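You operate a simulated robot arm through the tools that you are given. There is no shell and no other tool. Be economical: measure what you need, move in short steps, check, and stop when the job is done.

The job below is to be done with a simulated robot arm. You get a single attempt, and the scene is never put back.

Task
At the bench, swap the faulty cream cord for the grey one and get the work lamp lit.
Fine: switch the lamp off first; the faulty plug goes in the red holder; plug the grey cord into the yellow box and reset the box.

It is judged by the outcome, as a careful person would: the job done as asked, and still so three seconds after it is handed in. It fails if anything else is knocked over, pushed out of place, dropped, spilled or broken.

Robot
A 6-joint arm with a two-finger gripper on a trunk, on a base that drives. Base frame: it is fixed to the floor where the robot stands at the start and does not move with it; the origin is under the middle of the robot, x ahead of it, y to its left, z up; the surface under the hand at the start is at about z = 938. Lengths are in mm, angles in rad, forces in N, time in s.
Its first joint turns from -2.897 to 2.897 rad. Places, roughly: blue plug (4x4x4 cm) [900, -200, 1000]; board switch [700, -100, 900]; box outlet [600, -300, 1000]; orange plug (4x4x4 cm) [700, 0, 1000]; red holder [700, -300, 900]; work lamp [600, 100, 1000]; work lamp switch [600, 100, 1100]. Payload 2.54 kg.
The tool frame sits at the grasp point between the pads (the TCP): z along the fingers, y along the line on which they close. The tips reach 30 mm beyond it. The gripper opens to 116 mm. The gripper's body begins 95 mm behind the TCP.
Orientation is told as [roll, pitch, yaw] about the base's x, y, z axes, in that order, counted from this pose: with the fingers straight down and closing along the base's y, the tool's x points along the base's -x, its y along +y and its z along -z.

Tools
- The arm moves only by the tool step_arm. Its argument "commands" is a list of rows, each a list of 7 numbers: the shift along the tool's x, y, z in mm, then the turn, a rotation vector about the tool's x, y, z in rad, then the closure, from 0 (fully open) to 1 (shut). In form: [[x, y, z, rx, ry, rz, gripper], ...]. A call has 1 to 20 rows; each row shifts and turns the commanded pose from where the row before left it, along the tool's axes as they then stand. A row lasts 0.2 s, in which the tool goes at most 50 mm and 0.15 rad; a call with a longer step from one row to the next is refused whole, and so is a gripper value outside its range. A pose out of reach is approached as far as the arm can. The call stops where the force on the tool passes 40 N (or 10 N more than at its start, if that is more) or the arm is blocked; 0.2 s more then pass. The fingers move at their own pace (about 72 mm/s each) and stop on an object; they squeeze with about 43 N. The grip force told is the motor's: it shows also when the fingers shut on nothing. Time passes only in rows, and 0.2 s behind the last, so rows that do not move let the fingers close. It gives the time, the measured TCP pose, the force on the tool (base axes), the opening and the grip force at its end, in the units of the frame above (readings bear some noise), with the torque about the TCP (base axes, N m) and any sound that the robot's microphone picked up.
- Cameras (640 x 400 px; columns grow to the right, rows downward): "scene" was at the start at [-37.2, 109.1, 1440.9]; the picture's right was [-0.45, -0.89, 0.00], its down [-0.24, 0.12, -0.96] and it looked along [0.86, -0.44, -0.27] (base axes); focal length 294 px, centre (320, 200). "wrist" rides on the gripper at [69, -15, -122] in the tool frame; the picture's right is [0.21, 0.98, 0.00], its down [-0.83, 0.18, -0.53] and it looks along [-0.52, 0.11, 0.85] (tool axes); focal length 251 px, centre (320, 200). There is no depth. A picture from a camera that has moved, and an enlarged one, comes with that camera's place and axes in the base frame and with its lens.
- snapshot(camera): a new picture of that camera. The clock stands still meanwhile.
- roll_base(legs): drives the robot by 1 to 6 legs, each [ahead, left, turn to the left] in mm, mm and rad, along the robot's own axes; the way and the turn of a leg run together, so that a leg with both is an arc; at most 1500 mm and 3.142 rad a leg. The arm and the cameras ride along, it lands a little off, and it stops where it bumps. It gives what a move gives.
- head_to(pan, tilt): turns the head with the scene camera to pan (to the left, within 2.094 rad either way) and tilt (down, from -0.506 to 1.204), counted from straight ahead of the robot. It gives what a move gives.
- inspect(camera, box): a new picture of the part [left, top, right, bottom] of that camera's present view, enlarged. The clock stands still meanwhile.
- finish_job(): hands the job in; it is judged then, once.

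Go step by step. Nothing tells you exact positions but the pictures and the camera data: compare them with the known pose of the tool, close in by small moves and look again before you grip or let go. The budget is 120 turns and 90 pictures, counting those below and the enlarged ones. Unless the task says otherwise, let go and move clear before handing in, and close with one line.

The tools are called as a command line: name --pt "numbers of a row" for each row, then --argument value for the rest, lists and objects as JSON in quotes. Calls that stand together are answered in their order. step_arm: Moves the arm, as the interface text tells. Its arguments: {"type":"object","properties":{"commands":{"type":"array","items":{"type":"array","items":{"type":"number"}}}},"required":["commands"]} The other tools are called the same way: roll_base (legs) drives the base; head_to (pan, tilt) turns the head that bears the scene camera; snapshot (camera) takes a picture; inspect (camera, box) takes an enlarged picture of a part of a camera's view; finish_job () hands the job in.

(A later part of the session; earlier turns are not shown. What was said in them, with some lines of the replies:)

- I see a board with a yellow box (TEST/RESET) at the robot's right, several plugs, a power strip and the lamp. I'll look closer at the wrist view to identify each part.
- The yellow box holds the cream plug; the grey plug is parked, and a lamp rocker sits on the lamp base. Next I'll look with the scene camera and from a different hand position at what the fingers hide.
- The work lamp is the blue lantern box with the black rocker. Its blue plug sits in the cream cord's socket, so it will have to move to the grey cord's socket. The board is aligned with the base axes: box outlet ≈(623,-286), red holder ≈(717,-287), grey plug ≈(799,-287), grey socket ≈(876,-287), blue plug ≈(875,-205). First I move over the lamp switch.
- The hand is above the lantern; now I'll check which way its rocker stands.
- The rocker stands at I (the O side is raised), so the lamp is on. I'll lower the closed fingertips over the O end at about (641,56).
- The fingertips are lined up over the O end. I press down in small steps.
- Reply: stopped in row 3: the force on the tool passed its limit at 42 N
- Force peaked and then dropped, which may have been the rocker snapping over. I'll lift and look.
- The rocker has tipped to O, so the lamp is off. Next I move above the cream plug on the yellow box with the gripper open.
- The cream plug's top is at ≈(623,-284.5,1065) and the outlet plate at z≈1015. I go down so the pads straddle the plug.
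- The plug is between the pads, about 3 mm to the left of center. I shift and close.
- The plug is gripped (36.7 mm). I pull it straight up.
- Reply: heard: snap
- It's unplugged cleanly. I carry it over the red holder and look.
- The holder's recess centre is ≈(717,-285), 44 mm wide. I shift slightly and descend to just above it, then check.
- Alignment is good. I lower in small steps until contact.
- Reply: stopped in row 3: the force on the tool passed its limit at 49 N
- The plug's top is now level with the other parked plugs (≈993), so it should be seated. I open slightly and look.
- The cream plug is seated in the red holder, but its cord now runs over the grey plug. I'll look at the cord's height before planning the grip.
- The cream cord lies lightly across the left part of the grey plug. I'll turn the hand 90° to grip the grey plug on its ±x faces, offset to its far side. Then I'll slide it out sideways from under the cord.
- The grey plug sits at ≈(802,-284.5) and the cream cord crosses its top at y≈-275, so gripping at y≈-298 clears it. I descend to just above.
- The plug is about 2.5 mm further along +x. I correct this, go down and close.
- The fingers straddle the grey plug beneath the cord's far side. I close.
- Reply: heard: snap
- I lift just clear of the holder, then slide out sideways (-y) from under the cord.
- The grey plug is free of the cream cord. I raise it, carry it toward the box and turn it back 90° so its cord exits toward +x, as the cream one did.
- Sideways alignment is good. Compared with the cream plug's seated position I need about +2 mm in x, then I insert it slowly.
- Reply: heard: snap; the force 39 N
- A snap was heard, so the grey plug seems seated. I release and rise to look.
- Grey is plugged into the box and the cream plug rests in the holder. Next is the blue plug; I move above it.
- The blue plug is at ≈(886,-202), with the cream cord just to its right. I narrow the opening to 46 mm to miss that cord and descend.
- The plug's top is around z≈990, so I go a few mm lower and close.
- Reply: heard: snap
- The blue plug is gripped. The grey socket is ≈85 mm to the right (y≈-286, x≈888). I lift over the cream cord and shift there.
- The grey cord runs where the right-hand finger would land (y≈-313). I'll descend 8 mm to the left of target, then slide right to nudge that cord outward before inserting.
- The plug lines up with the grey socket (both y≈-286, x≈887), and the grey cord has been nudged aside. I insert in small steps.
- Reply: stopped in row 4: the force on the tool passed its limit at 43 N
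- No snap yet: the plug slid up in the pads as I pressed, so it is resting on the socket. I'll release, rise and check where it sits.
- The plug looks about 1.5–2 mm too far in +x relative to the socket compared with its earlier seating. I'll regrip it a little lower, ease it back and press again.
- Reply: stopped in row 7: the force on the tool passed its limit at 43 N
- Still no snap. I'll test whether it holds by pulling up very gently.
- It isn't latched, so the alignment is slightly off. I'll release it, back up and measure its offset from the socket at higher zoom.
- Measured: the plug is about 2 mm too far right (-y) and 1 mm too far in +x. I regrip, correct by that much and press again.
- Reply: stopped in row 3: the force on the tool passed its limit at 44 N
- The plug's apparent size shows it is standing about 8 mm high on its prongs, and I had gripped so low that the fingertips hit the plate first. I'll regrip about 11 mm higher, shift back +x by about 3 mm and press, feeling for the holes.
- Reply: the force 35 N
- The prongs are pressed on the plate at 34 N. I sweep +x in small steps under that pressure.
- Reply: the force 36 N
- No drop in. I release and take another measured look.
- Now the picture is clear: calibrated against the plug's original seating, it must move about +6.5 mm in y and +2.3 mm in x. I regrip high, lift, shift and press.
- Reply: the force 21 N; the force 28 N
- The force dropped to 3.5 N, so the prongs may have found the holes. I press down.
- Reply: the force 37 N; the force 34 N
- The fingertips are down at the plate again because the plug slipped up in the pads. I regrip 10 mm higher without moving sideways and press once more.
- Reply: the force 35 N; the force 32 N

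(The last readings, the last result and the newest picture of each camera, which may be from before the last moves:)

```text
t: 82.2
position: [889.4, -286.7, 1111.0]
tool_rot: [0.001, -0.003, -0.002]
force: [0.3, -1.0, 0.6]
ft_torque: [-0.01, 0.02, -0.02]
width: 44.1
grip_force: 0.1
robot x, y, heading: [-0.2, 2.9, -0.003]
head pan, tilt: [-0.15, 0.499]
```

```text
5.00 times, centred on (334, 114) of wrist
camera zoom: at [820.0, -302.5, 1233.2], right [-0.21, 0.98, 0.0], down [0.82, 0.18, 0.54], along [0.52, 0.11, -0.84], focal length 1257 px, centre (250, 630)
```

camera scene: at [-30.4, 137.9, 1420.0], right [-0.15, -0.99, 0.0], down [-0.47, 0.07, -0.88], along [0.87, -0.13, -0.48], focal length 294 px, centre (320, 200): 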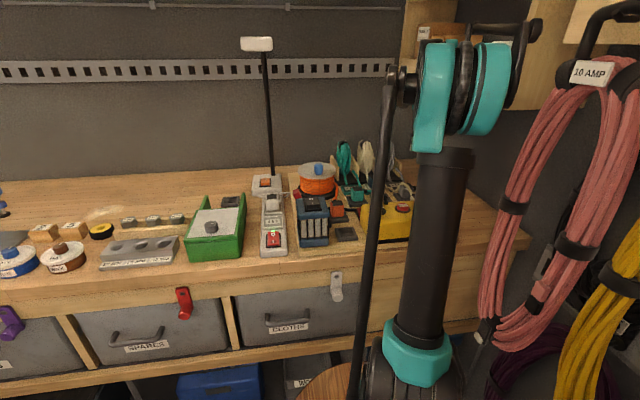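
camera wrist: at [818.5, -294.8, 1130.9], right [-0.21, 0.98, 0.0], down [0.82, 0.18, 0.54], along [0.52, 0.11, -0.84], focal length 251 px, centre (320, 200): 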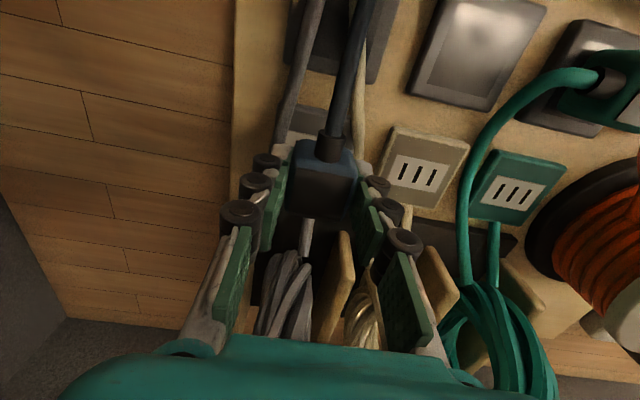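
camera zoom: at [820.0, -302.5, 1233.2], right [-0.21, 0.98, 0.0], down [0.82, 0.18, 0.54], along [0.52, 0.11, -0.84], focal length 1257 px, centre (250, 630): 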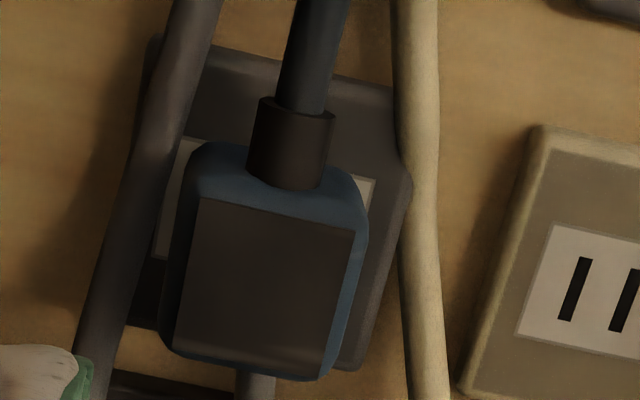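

Now the plug's axis lands within about 0.7 mm of the socket centre, so it probably just needs more push than the pads can hold. I'll close the fingers and press on its top.

step_arm --pt "0 0 0 0 0 0 1" --pt "0 0 0 0 0 0 1" --pt "-2 0 40 0 0 0 1" --pt "0 0 30 0 0 0 1" --pt "0 0 5 0 0 0 1" --pt "0 0 3 0 0 0 1" --pt "0 0 3 0 0 0 1" --pt "0 0 2 0 0 0 1" --pt "0 0 2 0 0 0 1" --pt "0 0 2 0 0 0 1" --pt "0 0 2 0 0 0 1" --pt "0 0 2 0 0 0 1" --pt "0 0 2 0 0 0 1"

```text
t: 85.0
position: [892.0, -283.9, 1017.9]
tool_rot: [0.001, -0.004, -0.001]
force: [0.4, -0.1, -0.2]
ft_torque: [0.02, -0.01, 0.02]
width: 0.0
grip_force: 28.4
robot x, y, heading: [-2.7, 1.8, 0.001]
head pan, tilt: [-0.15, 0.499]
```

step_arm --pt "0 0 1.5 0 0 0 1" --pt "0 0 1.5 0 0 0 1" --pt "0 0 1.5 0 0 0 1" --pt "0 0 1.5 0 0 0 1" --pt "0 0 1.5 0 0 0 1" --pt "0 0 1.5 0 0 0 1"

```text
t: 85.8
position: [890.5, -284.2, 1015.8]
tool_rot: [-0.002, -0.006, -0.001]
force: [0.1, -0.2, 18.9]
ft_torque: [0.0, 0.03, -0.02]
width: 6.0
grip_force: 28.7
robot x, y, heading: [-0.5, -1.6, -0.002]
head pan, tilt: [-0.15, 0.499]
stopped in row 3: the force on the tool passed its limit at 47 N (the readings are from after the stop); the commanded pose is now the measured one
```

step_arm --pt "0 0 1 0 0 0 1" --pt "0 0 0.7 0 0 0 1"

```text
t: 86.3
position: [891.2, -284.5, 1016.9]
tool_rot: [-0.002, -0.009, -0.003]
force: [0.2, -0.1, 18.2]
ft_torque: [0.01, 0.06, 0.01]
width: 6.1
grip_force: 28.4
robot x, y, heading: [-1.3, -1.1, -0.003]
head pan, tilt: [-0.15, 0.499]
stopped in row 2: the force on the tool passed its limit at 43 N (the readings are from after the stop); the commanded pose is now the measured one
```

The plug's height is ambiguous from above. I'll move the arm aside and look from the head camera's side view.

step_arm --pt "0 0 -45 0 0 0 1" --pt "0 0 -45 0 0 0 1" --pt "0 0 -45 0 0 0 1" --pt "20 45 -10 0 0 0 1" --pt "20 45 0 0 0 0 1" --pt "20 45 0 0 0 0 1" --pt "20 45 0 0 0 0 1" --pt "20 45 0 0 0 0 1" --pt "20 45 0 0 0 0 1" --pt "20 45 0 0 0 0 1" --pt "0 0 0 0 0 0 1"

head_to --pan -0.4 --tilt 0.5

snapshot --camera "scene"

```text
refused: row 4 steps farther than a row can; nothing moved
```

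```text
t: 87.1
position: [891.6, -283.8, 1016.6]
tool_rot: [-0.003, -0.009, -0.002]
force: [0.8, -1.3, 28.2]
ft_torque: [-0.04, 0.04, -0.02]
width: 6.1
grip_force: 28.6
robot x, y, heading: [-0.9, -0.1, -0.002]
head pan, tilt: [-0.4, 0.499]
```

```text
17 pictures are left
camera scene: at [-37.2, 116.4, 1419.9], right [-0.39, -0.92, 0.0], down [-0.44, 0.19, -0.88], along [0.81, -0.34, -0.48], focal length 294 px, centre (320, 200)
```

scene: 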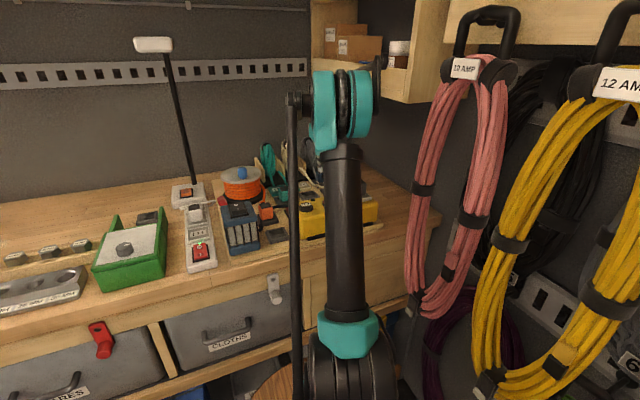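

step_arm --pt "0 0 -45 0 0 0 1" --pt "0 0 -45 0 0 0 1" --pt "0 0 -45 0 0 0 1" --pt "18 44 0 0 0 0 1" --pt "18 44 0 0 0 0 1" --pt "18 44 0 0 0 0 1" --pt "18 44 0 0 0 0 1" --pt "18 44 0 0 0 0 1" --pt "18 44 0 0 0 0 1" --pt "18 44 0 0 0 0 1" --pt "18 44 0 0 0 0 1" --pt "0 0 0 0 0 0 1"

inspect --camera "scene" --box '[250, 150, 378, 230]'

```text
t: 89.7
position: [746.8, 66.3, 1150.3]
tool_rot: [-0.003, -0.007, -0.003]
force: [-0.4, 0.7, -0.3]
ft_torque: [0.03, 0.02, 0.01]
width: 0.0
grip_force: 28.3
robot x, y, heading: [0.4, 3.0, -0.001]
head pan, tilt: [-0.4, 0.499]
```

```text
5.00 times, centred on (314, 190) of scene
camera zoom: at [-36.2, 116.1, 1420.0], right [-0.39, -0.92, 0.0], down [-0.44, 0.19, -0.88], along [0.81, -0.34, -0.48], focal length 1470 px, centre (350, 250)
```

zoom: 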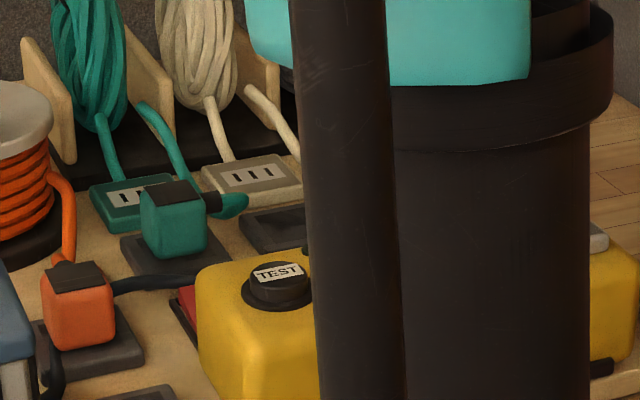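

The forearm still blocks the view; I swing the hand further left.

step_arm --pt "40 0 -20 0 0 0 1" --pt "40 0 -20 0 0 0 1" --pt "20 40 -20 0 0 0 1" --pt "0 45 0 0 0 0 1" --pt "0 45 0 0 0 0 1" --pt "0 45 0 0 0 0 1" --pt "0 45 0 0 0 0 1" --pt "0 0 0 0 0 0 1"

inspect --camera "scene" --box '[250, 150, 378, 230]'

```text
t: 91.5
position: [649.5, 289.1, 1204.1]
tool_rot: [-0.003, -0.006, -0.001]
force: [-0.5, 0.1, 0.5]
ft_torque: [-0.03, 0.0, 0.01]
width: 0.0
grip_force: 28.5
robot x, y, heading: [1.6, 1.8, -0.001]
head pan, tilt: [-0.4, 0.499]
```

```text
5.00 times, centred on (314, 190) of scene
camera zoom: at [-36.3, 116.1, 1420.0], right [-0.39, -0.92, 0.0], down [-0.44, 0.19, -0.88], along [0.81, -0.34, -0.48], focal length 1470 px, centre (350, 250)
```

zoom: 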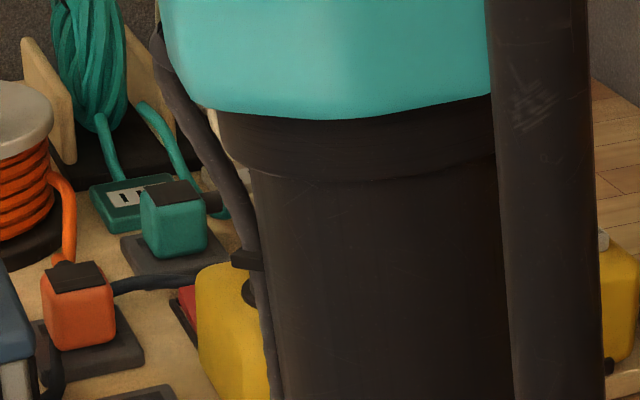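

The head view stays blocked, so I'll use touch instead: the free cream socket's plate height tells whether the blue plug (top ≈985.5 by touch) is fully down.

step_arm --pt "-20 -44 0 0 0 0 1" --pt "-20 -44 0 0 0 0 1" --pt "-20 -44 0 0 0 0 1" --pt "-20 -44 0 0 0 0 1" --pt "-20 -44 0 0 0 0 1" --pt "-20 -44 0 0 0 0 1" --pt "-20 -44 0 0 0 0 1" --pt "-20 -44 0 0 0 0 1" --pt "-20 -44 0 0 0 0 1" --pt "-20 -44 0 0 0 0 1" --pt "-20 -44 0 0 0 0 1" --pt "-16 -7 40 0 0 0 1" --pt "0 0 45 0 0 0 1" --pt "0 0 45 0 0 0 1" --pt "0 0 40 0 0 0 1" --pt "0 0 25 0 0 0 1" --pt "0 0 10 0 0 0 1" --pt "0 0 0 0 0 0 1"

```text
t: 95.3
position: [884.6, -203.4, 1004.2]
tool_rot: [-0.004, -0.005, -0.002]
force: [0.0, 0.3, 0.3]
ft_torque: [0.0, 0.0, -0.03]
width: 0.0
grip_force: 28.6
robot x, y, heading: [-0.9, 1.9, -0.006]
head pan, tilt: [-0.4, 0.499]
```

step_arm --pt "0 0 6 0 0 0 1" --pt "0 0 4 0 0 0 1" --pt "0 0 2 0 0 0 1" --pt "0 0 2 0 0 0 1" --pt "0 0 2 0 0 0 1" --pt "0 0 2 0 0 0 1" --pt "0 0 2 0 0 0 1" --pt "0 0 2 0 0 0 1" --pt "0 0 2 0 0 0 1" --pt "0 0 2 0 0 0 1" --pt "0 0 2 0 0 0 1" --pt "0 0 2 0 0 0 1"

```text
t: 97.9
position: [884.2, -202.9, 977.0]
tool_rot: [-0.004, -0.01, -0.003]
force: [0.8, 0.7, 17.2]
ft_torque: [0.03, 0.11, -0.04]
width: 0.0
grip_force: 28.9
robot x, y, heading: [-3.3, -2.4, 0.002]
head pan, tilt: [-0.4, 0.499]
```

By touch: plate at ≈947.5, plug top ≈986, so the 40 mm plug is flush on the plate and only its sideways position keeps it from latching. I go above it again for a fresh, precise measurement.

step_arm --pt "0 0 -45 0 0 0 1" --pt "0 0 -45 0 0 0 1" --pt "0 0 -45 0 0 0 1" --pt "0 -41 0 0 0 0 0.62" --pt "-3 -42 0 0 0 0 0.62" --pt "0 0 0 0 0 0 0.62" --pt "0 0 0 0 0 0 0.62"

inspect --camera "wrist" --box '[278, 74, 406, 154]'

```text
t: 99.5
position: [885.4, -285.8, 1109.3]
tool_rot: [-0.004, -0.007, -0.002]
force: [-0.8, 0.1, -0.4]
ft_torque: [0.0, 0.03, 0.03]
width: 43.9
grip_force: 0.1
robot x, y, heading: [-1.1, 0.6, 0.006]
head pan, tilt: [-0.4, 0.499]
```

```text
5.00 times, centred on (342, 114) of wrist
camera zoom: at [815.0, -301.6, 1230.9], right [-0.21, 0.98, 0.0], down [0.82, 0.18, 0.54], along [0.53, 0.11, -0.84], focal length 1257 px, centre (210, 630)
```

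zoom: 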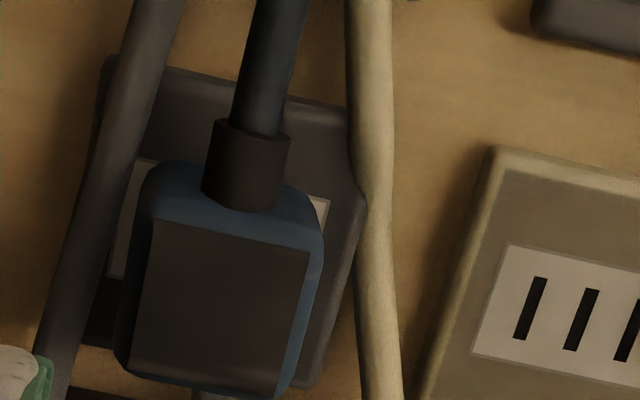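

The plug needs about -3 mm in x and -1 mm in y. I regrip it, lift it 18 mm clear, shift, and verify in the air before lowering.

step_arm --pt "-3 1 45 0 0 0 0.62" --pt "0 0 45 0 0 0 0.62" --pt "0 0 28 0 0 0 0.62" --pt "0 0 7 0 0 0 0.62" --pt "0 0 0 0 0 0 1" --pt "0 0 0 0 0 0 1" --pt "0 0 0 0 0 0 1" --pt "0 0 -8 0 0 0 1" --pt "3.2 -1 -10 0 0 0 1" --pt "0 0 0 0 0 0 1" --pt "0 0 0 0 0 0 1"

inspect --camera "wrist" --box '[270, 90, 430, 190]'

```text
t: 101.9
position: [885.3, -286.8, 1003.7]
tool_rot: [-0.002, -0.007, -0.002]
force: [0.4, 0.7, 0.3]
ft_torque: [-0.01, 0.01, -0.01]
width: 36.6
grip_force: 43.0
robot x, y, heading: [1.4, 0.3, -0.002]
head pan, tilt: [-0.4, 0.499]
```

```text
4.00 times, centred on (350, 140) of wrist
camera zoom: at [816.4, -302.5, 1125.5], right [-0.21, 0.98, 0.0], down [0.82, 0.18, 0.54], along [0.53, 0.11, -0.84], focal length 1006 px, centre (200, 440)
```

zoom: 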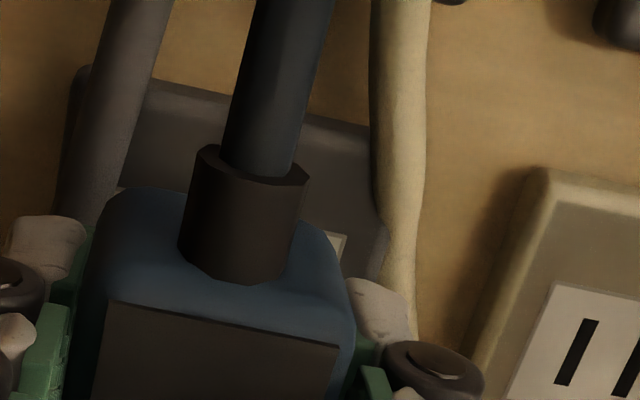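

In the air the plug now reads about 2.8 mm short in x and 2.9 mm short in y. I correct, then lower straight down.

step_arm --pt "-2.8 2.9 0 0 0 0 1" --pt "0 0 6 0 0 0 1" --pt "0 0 6 0 0 0 1" --pt "0 0 3 0 0 0 1" --pt "0 0 2 0 0 0 1" --pt "0 0 1.5 0 0 0 1" --pt "0 0 1.5 0 0 0 1" --pt "0 0 1 0 0 0 1"

```text
t: 103.7
position: [889.2, -284.2, 981.9]
tool_rot: [-0.002, -0.009, -0.002]
force: [4.8, -13.5, 33.9]
ft_torque: [-0.36, -0.12, 0.1]
width: 36.9
grip_force: 42.7
robot x, y, heading: [-4.1, -3.8, 0.002]
head pan, tilt: [-0.4, 0.499]
heard: snap
```

A snap: the blue plug is latched in the grey socket. I release and rise.

step_arm --pt "0 0 0 0 0 0 0.62" --pt "0 0 0 0 0 0 0.62" --pt "0 0 0 0 0 0 0.62" --pt "0 0 -15 0 0 0 0.62" --pt "0 0 -45 0 0 0 0.62" --pt "0 0 -45 0 0 0 0.62" --pt "40 0 -40 0 0 0 1" --pt "40 0 0 0 0 0 1" --pt "0 0 0 0 0 0 1"

snapshot --camera "wrist"

```text
refused: row 7 steps farther than a row can; nothing moved
```

```text
12 pictures are left
camera wrist: at [820.3, -299.3, 1105.2], right [-0.21, 0.98, -0.01], down [0.82, 0.18, 0.54], along [0.53, 0.11, -0.84], focal length 251 px, centre (320, 200)
```

wrist: 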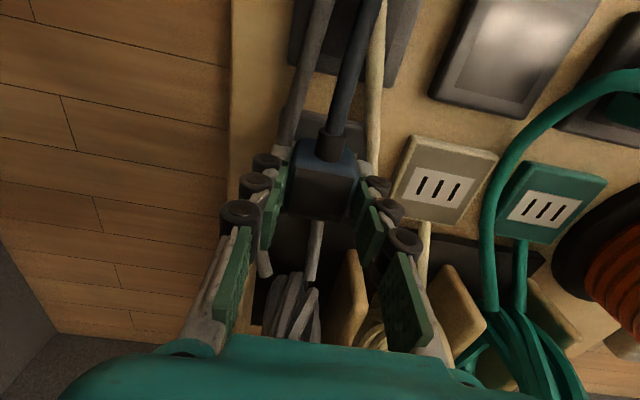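

step_arm --pt "0 0 0 0 0 0 0.62" --pt "0 0 0 0 0 0 0.62" --pt "0 0 0 0 0 0 0.62" --pt "0 0 -15 0 0 0 0.62" --pt "0 0 -45 0 0 0 0.62" --pt "0 0 -45 0 0 0 0.62" --pt "0 0 -45 0 0 0 0.62" --pt "45 0 0 0 0 0 0.62" --pt "45 0 0 0 0 0 0.62" --pt "45 0 0 0 0 0 0.62" --pt "37 0 0 0 0 0 0.62" --pt "0 0 0 0 0 0 0.62"

inspect --camera "wrist" --box '[240, 70, 432, 190]'

```text
t: 106.3
position: [710.5, -283.5, 1129.9]
tool_rot: [-0.004, -0.006, -0.001]
force: [0.0, 0.3, -0.2]
ft_torque: [-0.02, 0.0, 0.01]
width: 44.2
grip_force: 0.0
robot x, y, heading: [1.3, 0.0, 0.002]
head pan, tilt: [-0.4, 0.499]
```

```text
3.33 times, centred on (336, 130) of wrist
camera zoom: at [641.9, -299.7, 1251.2], right [-0.21, 0.98, 0.0], down [0.82, 0.18, 0.54], along [0.53, 0.11, -0.84], focal length 838 px, centre (267, 433)
```

zoom: 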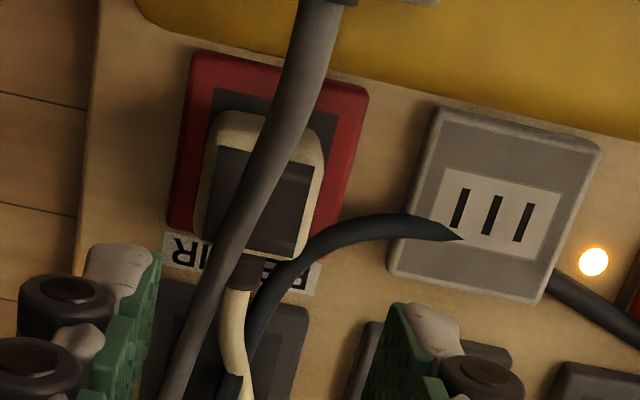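

The blue plug stays latched. The cream plug in the red holder sits about 2 mm off-centre and never snapped, so I'll seat it properly: grip it clear of the cords, lift slightly and re-centre.

step_arm --pt "-6.5 -2.9 45 0 0 0 0.62" --pt "0 0 45 0 0 0 0.62" --pt "0 0 30 0 0 0 0.62" --pt "0 0 0 0 0 0 0.62"

inspect --camera "wrist" --box '[210, 80, 434, 220]'

```text
t: 107.3
position: [721.5, -286.1, 1012.1]
tool_rot: [-0.003, -0.006, -0.003]
force: [0.2, 1.1, 0.2]
ft_torque: [-0.01, 0.01, 0.04]
width: 44.2
grip_force: 0.1
robot x, y, heading: [1.0, -3.6, 0.001]
head pan, tilt: [-0.4, 0.499]
```

```text
2.86 times, centred on (322, 150) of wrist
camera zoom: at [651.9, -302.5, 1132.9], right [-0.21, 0.98, 0.0], down [0.82, 0.18, 0.54], along [0.53, 0.11, -0.84], focal length 718 px, centre (314, 343)
```

zoom: 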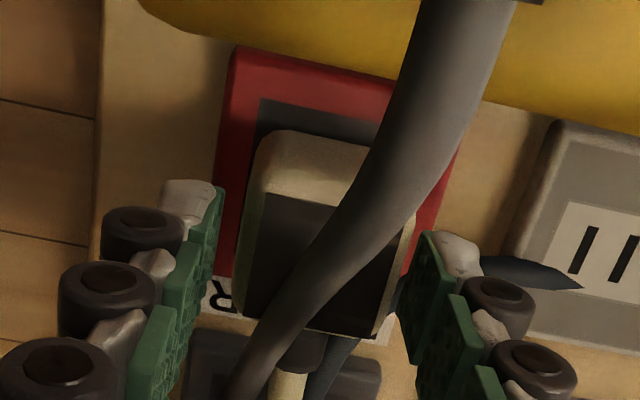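

step_arm --pt "4 0.5 12 0 0 0 0.62" --pt "0 0 10 0 0 0 0.62" --pt "0 0 5 0 0 0 0.62" --pt "0 0 0 0 0 0 0.62" --pt "0 0 0 0 0 0 1" --pt "0 0 0 0 0 0 1" --pt "0 0 0 0 0 0 1"

```text
t: 108.9
position: [718.3, -286.1, 984.5]
tool_rot: [-0.003, -0.007, -0.002]
force: [-0.1, 0.1, -0.2]
ft_torque: [-0.02, 0.0, 0.01]
width: 36.6
grip_force: 43.1
robot x, y, heading: [1.6, -1.4, 0.001]
head pan, tilt: [-0.4, 0.499]
```

step_arm --pt "0 0 -5 0 0 0 1" --pt "2.2 1.2 -3 0 0 0 1" --pt "0 0 3 0 0 0 1" --pt "0 0 3 0 0 0 1" --pt "0 0 2 0 0 0 1" --pt "0 0 1.5 0 0 0 1" --pt "0 0 1.5 0 0 0 1"

```text
t: 110.5
position: [716.0, -283.4, 981.3]
tool_rot: [-0.003, -0.009, -0.001]
force: [3.8, -4.6, 33.5]
ft_torque: [-0.04, -0.09, -0.07]
width: 36.6
grip_force: 43.2
robot x, y, heading: [3.7, 0.6, 0.006]
head pan, tilt: [-0.4, 0.499]
heard: snap
```

Snap: the cream plug is now latched in the red holder. I release, rise and go over the RESET button.

step_arm --pt "0 0 0 0 0 0 0.62" --pt "0 0 0 0 0 0 0.62" --pt "0 0 0 0 0 0 0.62" --pt "0 0 -15 0 0 0 0.62" --pt "0 0 -40 0 0 0 0.62" --pt "0 0 -45 0 0 0 0.62" --pt "0 0 -45 0 0 0 0.62" --pt "30 30 0 0 0 0 1" --pt "30 30 0 0 0 0 1" --pt "32 31 0 0 0 0 1" --pt "0 0 0 0 0 0 1" --pt "0 0 0 0 0 0 1"

snapshot --camera "wrist"

```text
t: 113.1
position: [622.8, -192.0, 1126.4]
tool_rot: [-0.003, -0.005, -0.002]
force: [0.3, 0.6, 0.3]
ft_torque: [-0.01, 0.01, -0.02]
width: 0.1
grip_force: 28.4
robot x, y, heading: [-1.5, 2.4, 0.005]
head pan, tilt: [-0.4, 0.499]
```

```text
9 pictures are left
camera wrist: at [554.0, -207.2, 1248.7], right [-0.21, 0.98, 0.0], down [0.82, 0.18, 0.54], along [0.53, 0.11, -0.84], focal length 251 px, centre (320, 200)
```

wrist: 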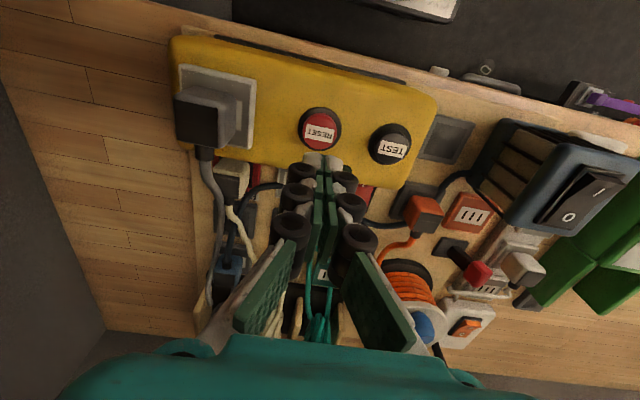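

RESET is at ≈(624,-193), right under the fingers. I press it in small steps.

step_arm --pt "-1 -1 45 0 0 0 1" --pt "0 0 25 0 0 0 1" --pt "0 0 5 0 0 0 1" --pt "0 0 3 0 0 0 1" --pt "0 0 2 0 0 0 1" --pt "0 0 2 0 0 0 1" --pt "0 0 2 0 0 0 1" --pt "0 0 2 0 0 0 1" --pt "0 0 2 0 0 0 1" --pt "0 0 2 0 0 0 1" --pt "0 0 2 0 0 0 1"

```text
t: 115.3
position: [627.7, -194.7, 1039.3]
tool_rot: [-0.004, -0.012, 0.001]
force: [3.9, 2.6, 44.3]
ft_torque: [0.18, 0.27, 0.02]
width: 6.3
grip_force: 28.5
robot x, y, heading: [-0.1, 0.7, -0.001]
head pan, tilt: [-0.4, 0.499]
heard: click
stopped in row 10: the force on the tool passed its limit at 42 N (the readings are from after the stop); the commanded pose is now the measured one
```

Click heard. I lift and check the box's indicator.

step_arm --pt "0 0 -10 0 0 0 1" --pt "0 0 -45 0 0 0 1" --pt "0 0 -45 0 0 0 1" --pt "0 0 0 0 0 0 1"

inspect --camera "wrist" --box '[160, 30, 480, 230]'

```text
t: 116.3
position: [628.9, -193.8, 1136.7]
tool_rot: [0.0, -0.008, 0.001]
force: [-0.4, 0.4, 0.9]
ft_torque: [0.02, -0.03, -0.01]
width: 0.0
grip_force: 28.4
robot x, y, heading: [-0.0, -1.4, -0.001]
head pan, tilt: [-0.4, 0.499]
```

```text
2.00 times, centred on (320, 130) of wrist
camera zoom: at [558.9, -210.4, 1259.5], right [-0.21, 0.98, 0.0], down [0.82, 0.18, 0.54], along [0.53, 0.11, -0.84], focal length 503 px, centre (320, 340)
```

zoom: 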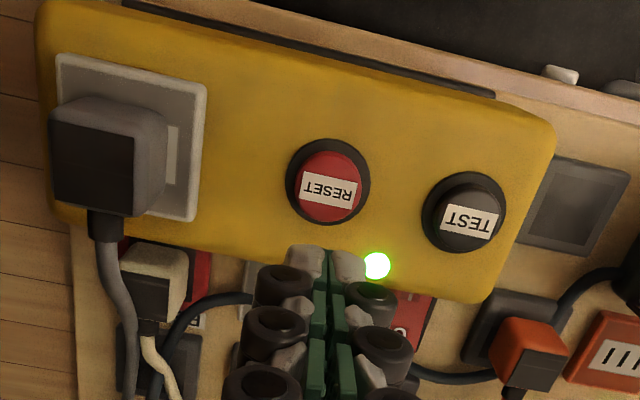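

The box's green light is on. Now I switch the lamp on: press the I end of the rocker at ≈(611,56).

step_arm --pt "3 42 -15 0 0 0 1" --pt "3 42 -10 0 0 0 1" --pt "3 42 0 0 0 0 1" --pt "3 42 0 0 0 0 1" --pt "3 42 0 0 0 0 1" --pt "3 40 0 0 0 0 1" --pt "0 0 30 0 0 0 1" --pt "0 0 25 0 0 0 1" --pt "0 0 0 0 0 0 1" --pt "0 0 0 0 0 0 1"

snapshot --camera "wrist"

```text
t: 118.5
position: [607.6, 55.3, 1107.9]
tool_rot: [-0.002, -0.01, -0.001]
force: [0.2, 0.7, 0.8]
ft_torque: [0.01, 0.03, 0.01]
width: 0.0
grip_force: 28.4
robot x, y, heading: [3.8, -1.2, 0.002]
head pan, tilt: [-0.4, 0.499]
```

```text
7 pictures are left
camera wrist: at [538.1, 40.5, 1229.5], right [-0.21, 0.98, 0.0], down [0.82, 0.18, 0.54], along [0.53, 0.11, -0.84], focal length 251 px, centre (320, 200)
```

wrist: 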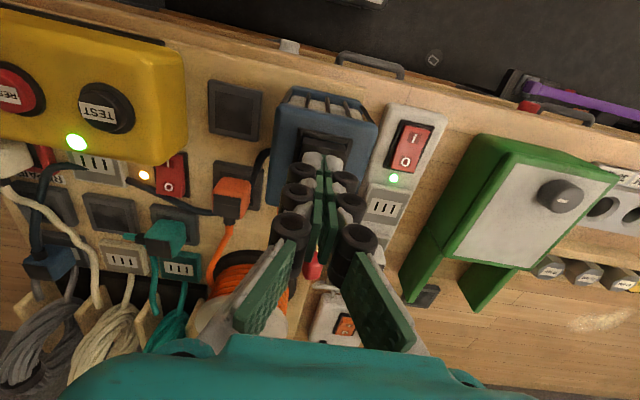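

The tips are over the I end. I press in small steps.

step_arm --pt "-2 0.5 8 0 0 0 1" --pt "0 0 6 0 0 0 1" --pt "0 0 3 0 0 0 1" --pt "0 0 2 0 0 0 1" --pt "0 0 2 0 0 0 1" --pt "0 0 2 0 0 0 1" --pt "0 0 2 0 0 0 1" --pt "0 0 2 0 0 0 1" --pt "0 0 2 0 0 0 1"

```text
t: 120.2
position: [611.8, 56.5, 1081.6]
tool_rot: [-0.001, -0.009, 0.0]
force: [-7.4, -0.5, 13.5]
ft_torque: [-0.02, 0.06, -0.01]
width: 5.8
grip_force: 28.9
robot x, y, heading: [3.3, 2.5, 0.003]
head pan, tilt: [-0.4, 0.499]
stopped in row 8: the force on the tool passed its limit at 46 N (the readings are from after the stop); the commanded pose is now the measured one
```

step_arm --pt "0 0 -15 0 0 0 1" --pt "0 0 -45 0 0 0 1" --pt "0 0 -45 0 0 0 1" --pt "0 0 -45 0 0 0 1" --pt "0 0 0 0 0 0 1"

snapshot --camera "wrist"

snapshot --camera "scene"

```text
t: 121.5
position: [610.5, 55.1, 1231.0]
tool_rot: [-0.002, -0.008, 0.001]
force: [-0.1, -0.2, -0.2]
ft_torque: [0.0, -0.01, 0.05]
width: 0.0
grip_force: 28.6
robot x, y, heading: [-2.9, 2.3, 0.002]
head pan, tilt: [-0.4, 0.499]
```

```text
6 pictures are left
camera wrist: at [541.7, 40.1, 1351.3], right [-0.21, 0.98, 0.0], down [0.82, 0.18, 0.54], along [0.53, 0.11, -0.84], focal length 251 px, centre (320, 200)
```

wrist: 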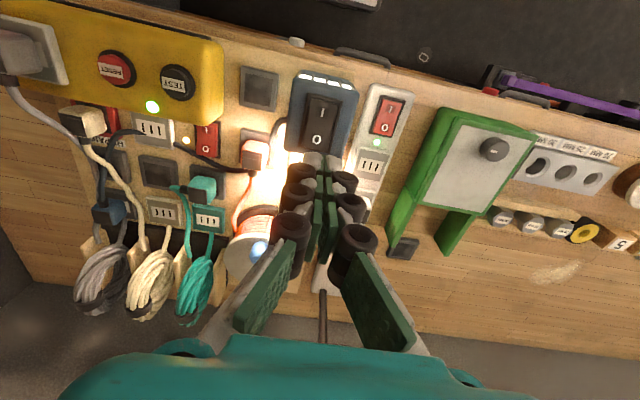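

```text
5 pictures are left
camera scene: at [-36.2, 116.1, 1420.0], right [-0.39, -0.92, 0.0], down [-0.44, 0.19, -0.88], along [0.81, -0.34, -0.48], focal length 294 px, centre (320, 200)
```

scene: 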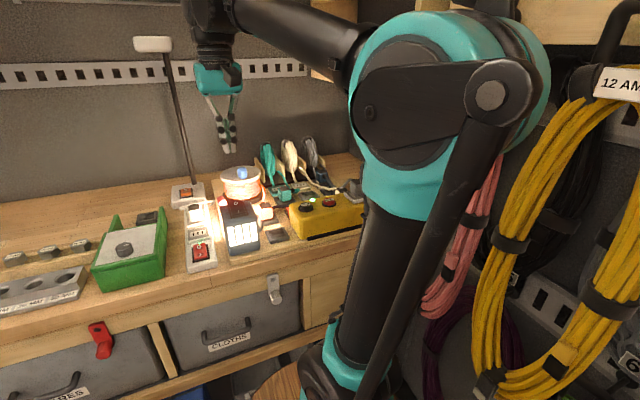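

The lamp is lit, the green box light is on and the rocker is at I. I'll check the plugs once more before handing in.

inspect --camera "wrist" --box '[0, 20, 240, 240]'

```text
1.82 times, centred on (120, 130) of wrist
camera zoom: at [541.7, 40.1, 1351.3], right [-0.21, 0.98, 0.0], down [0.82, 0.18, 0.54], along [0.53, 0.11, -0.84], focal length 457 px, centre (684, 327)
```

zoom: 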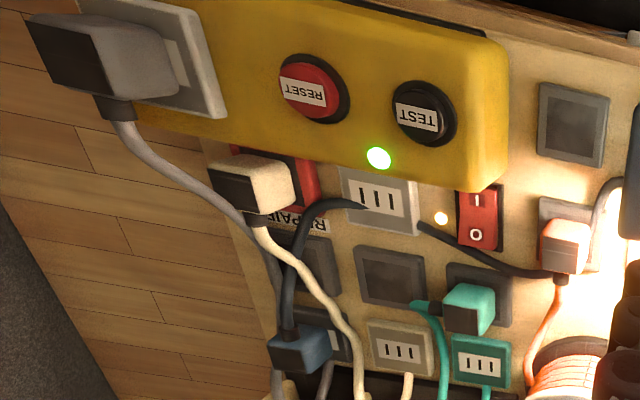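

Everything is in place: the grey plug is in the yellow box, the cream plug in the red holder, the blue lamp plug in the grey socket, the box reset and the lamp lit. The hand is clear, so I hand the job in.

finish_job

```text
The job is handed in.
```

The job is done and handed in: the lamp was switched off first, the cream cord has been swapped for the grey one with the cream plug in the red holder, and the yellow box is reset with the work lamp lit.
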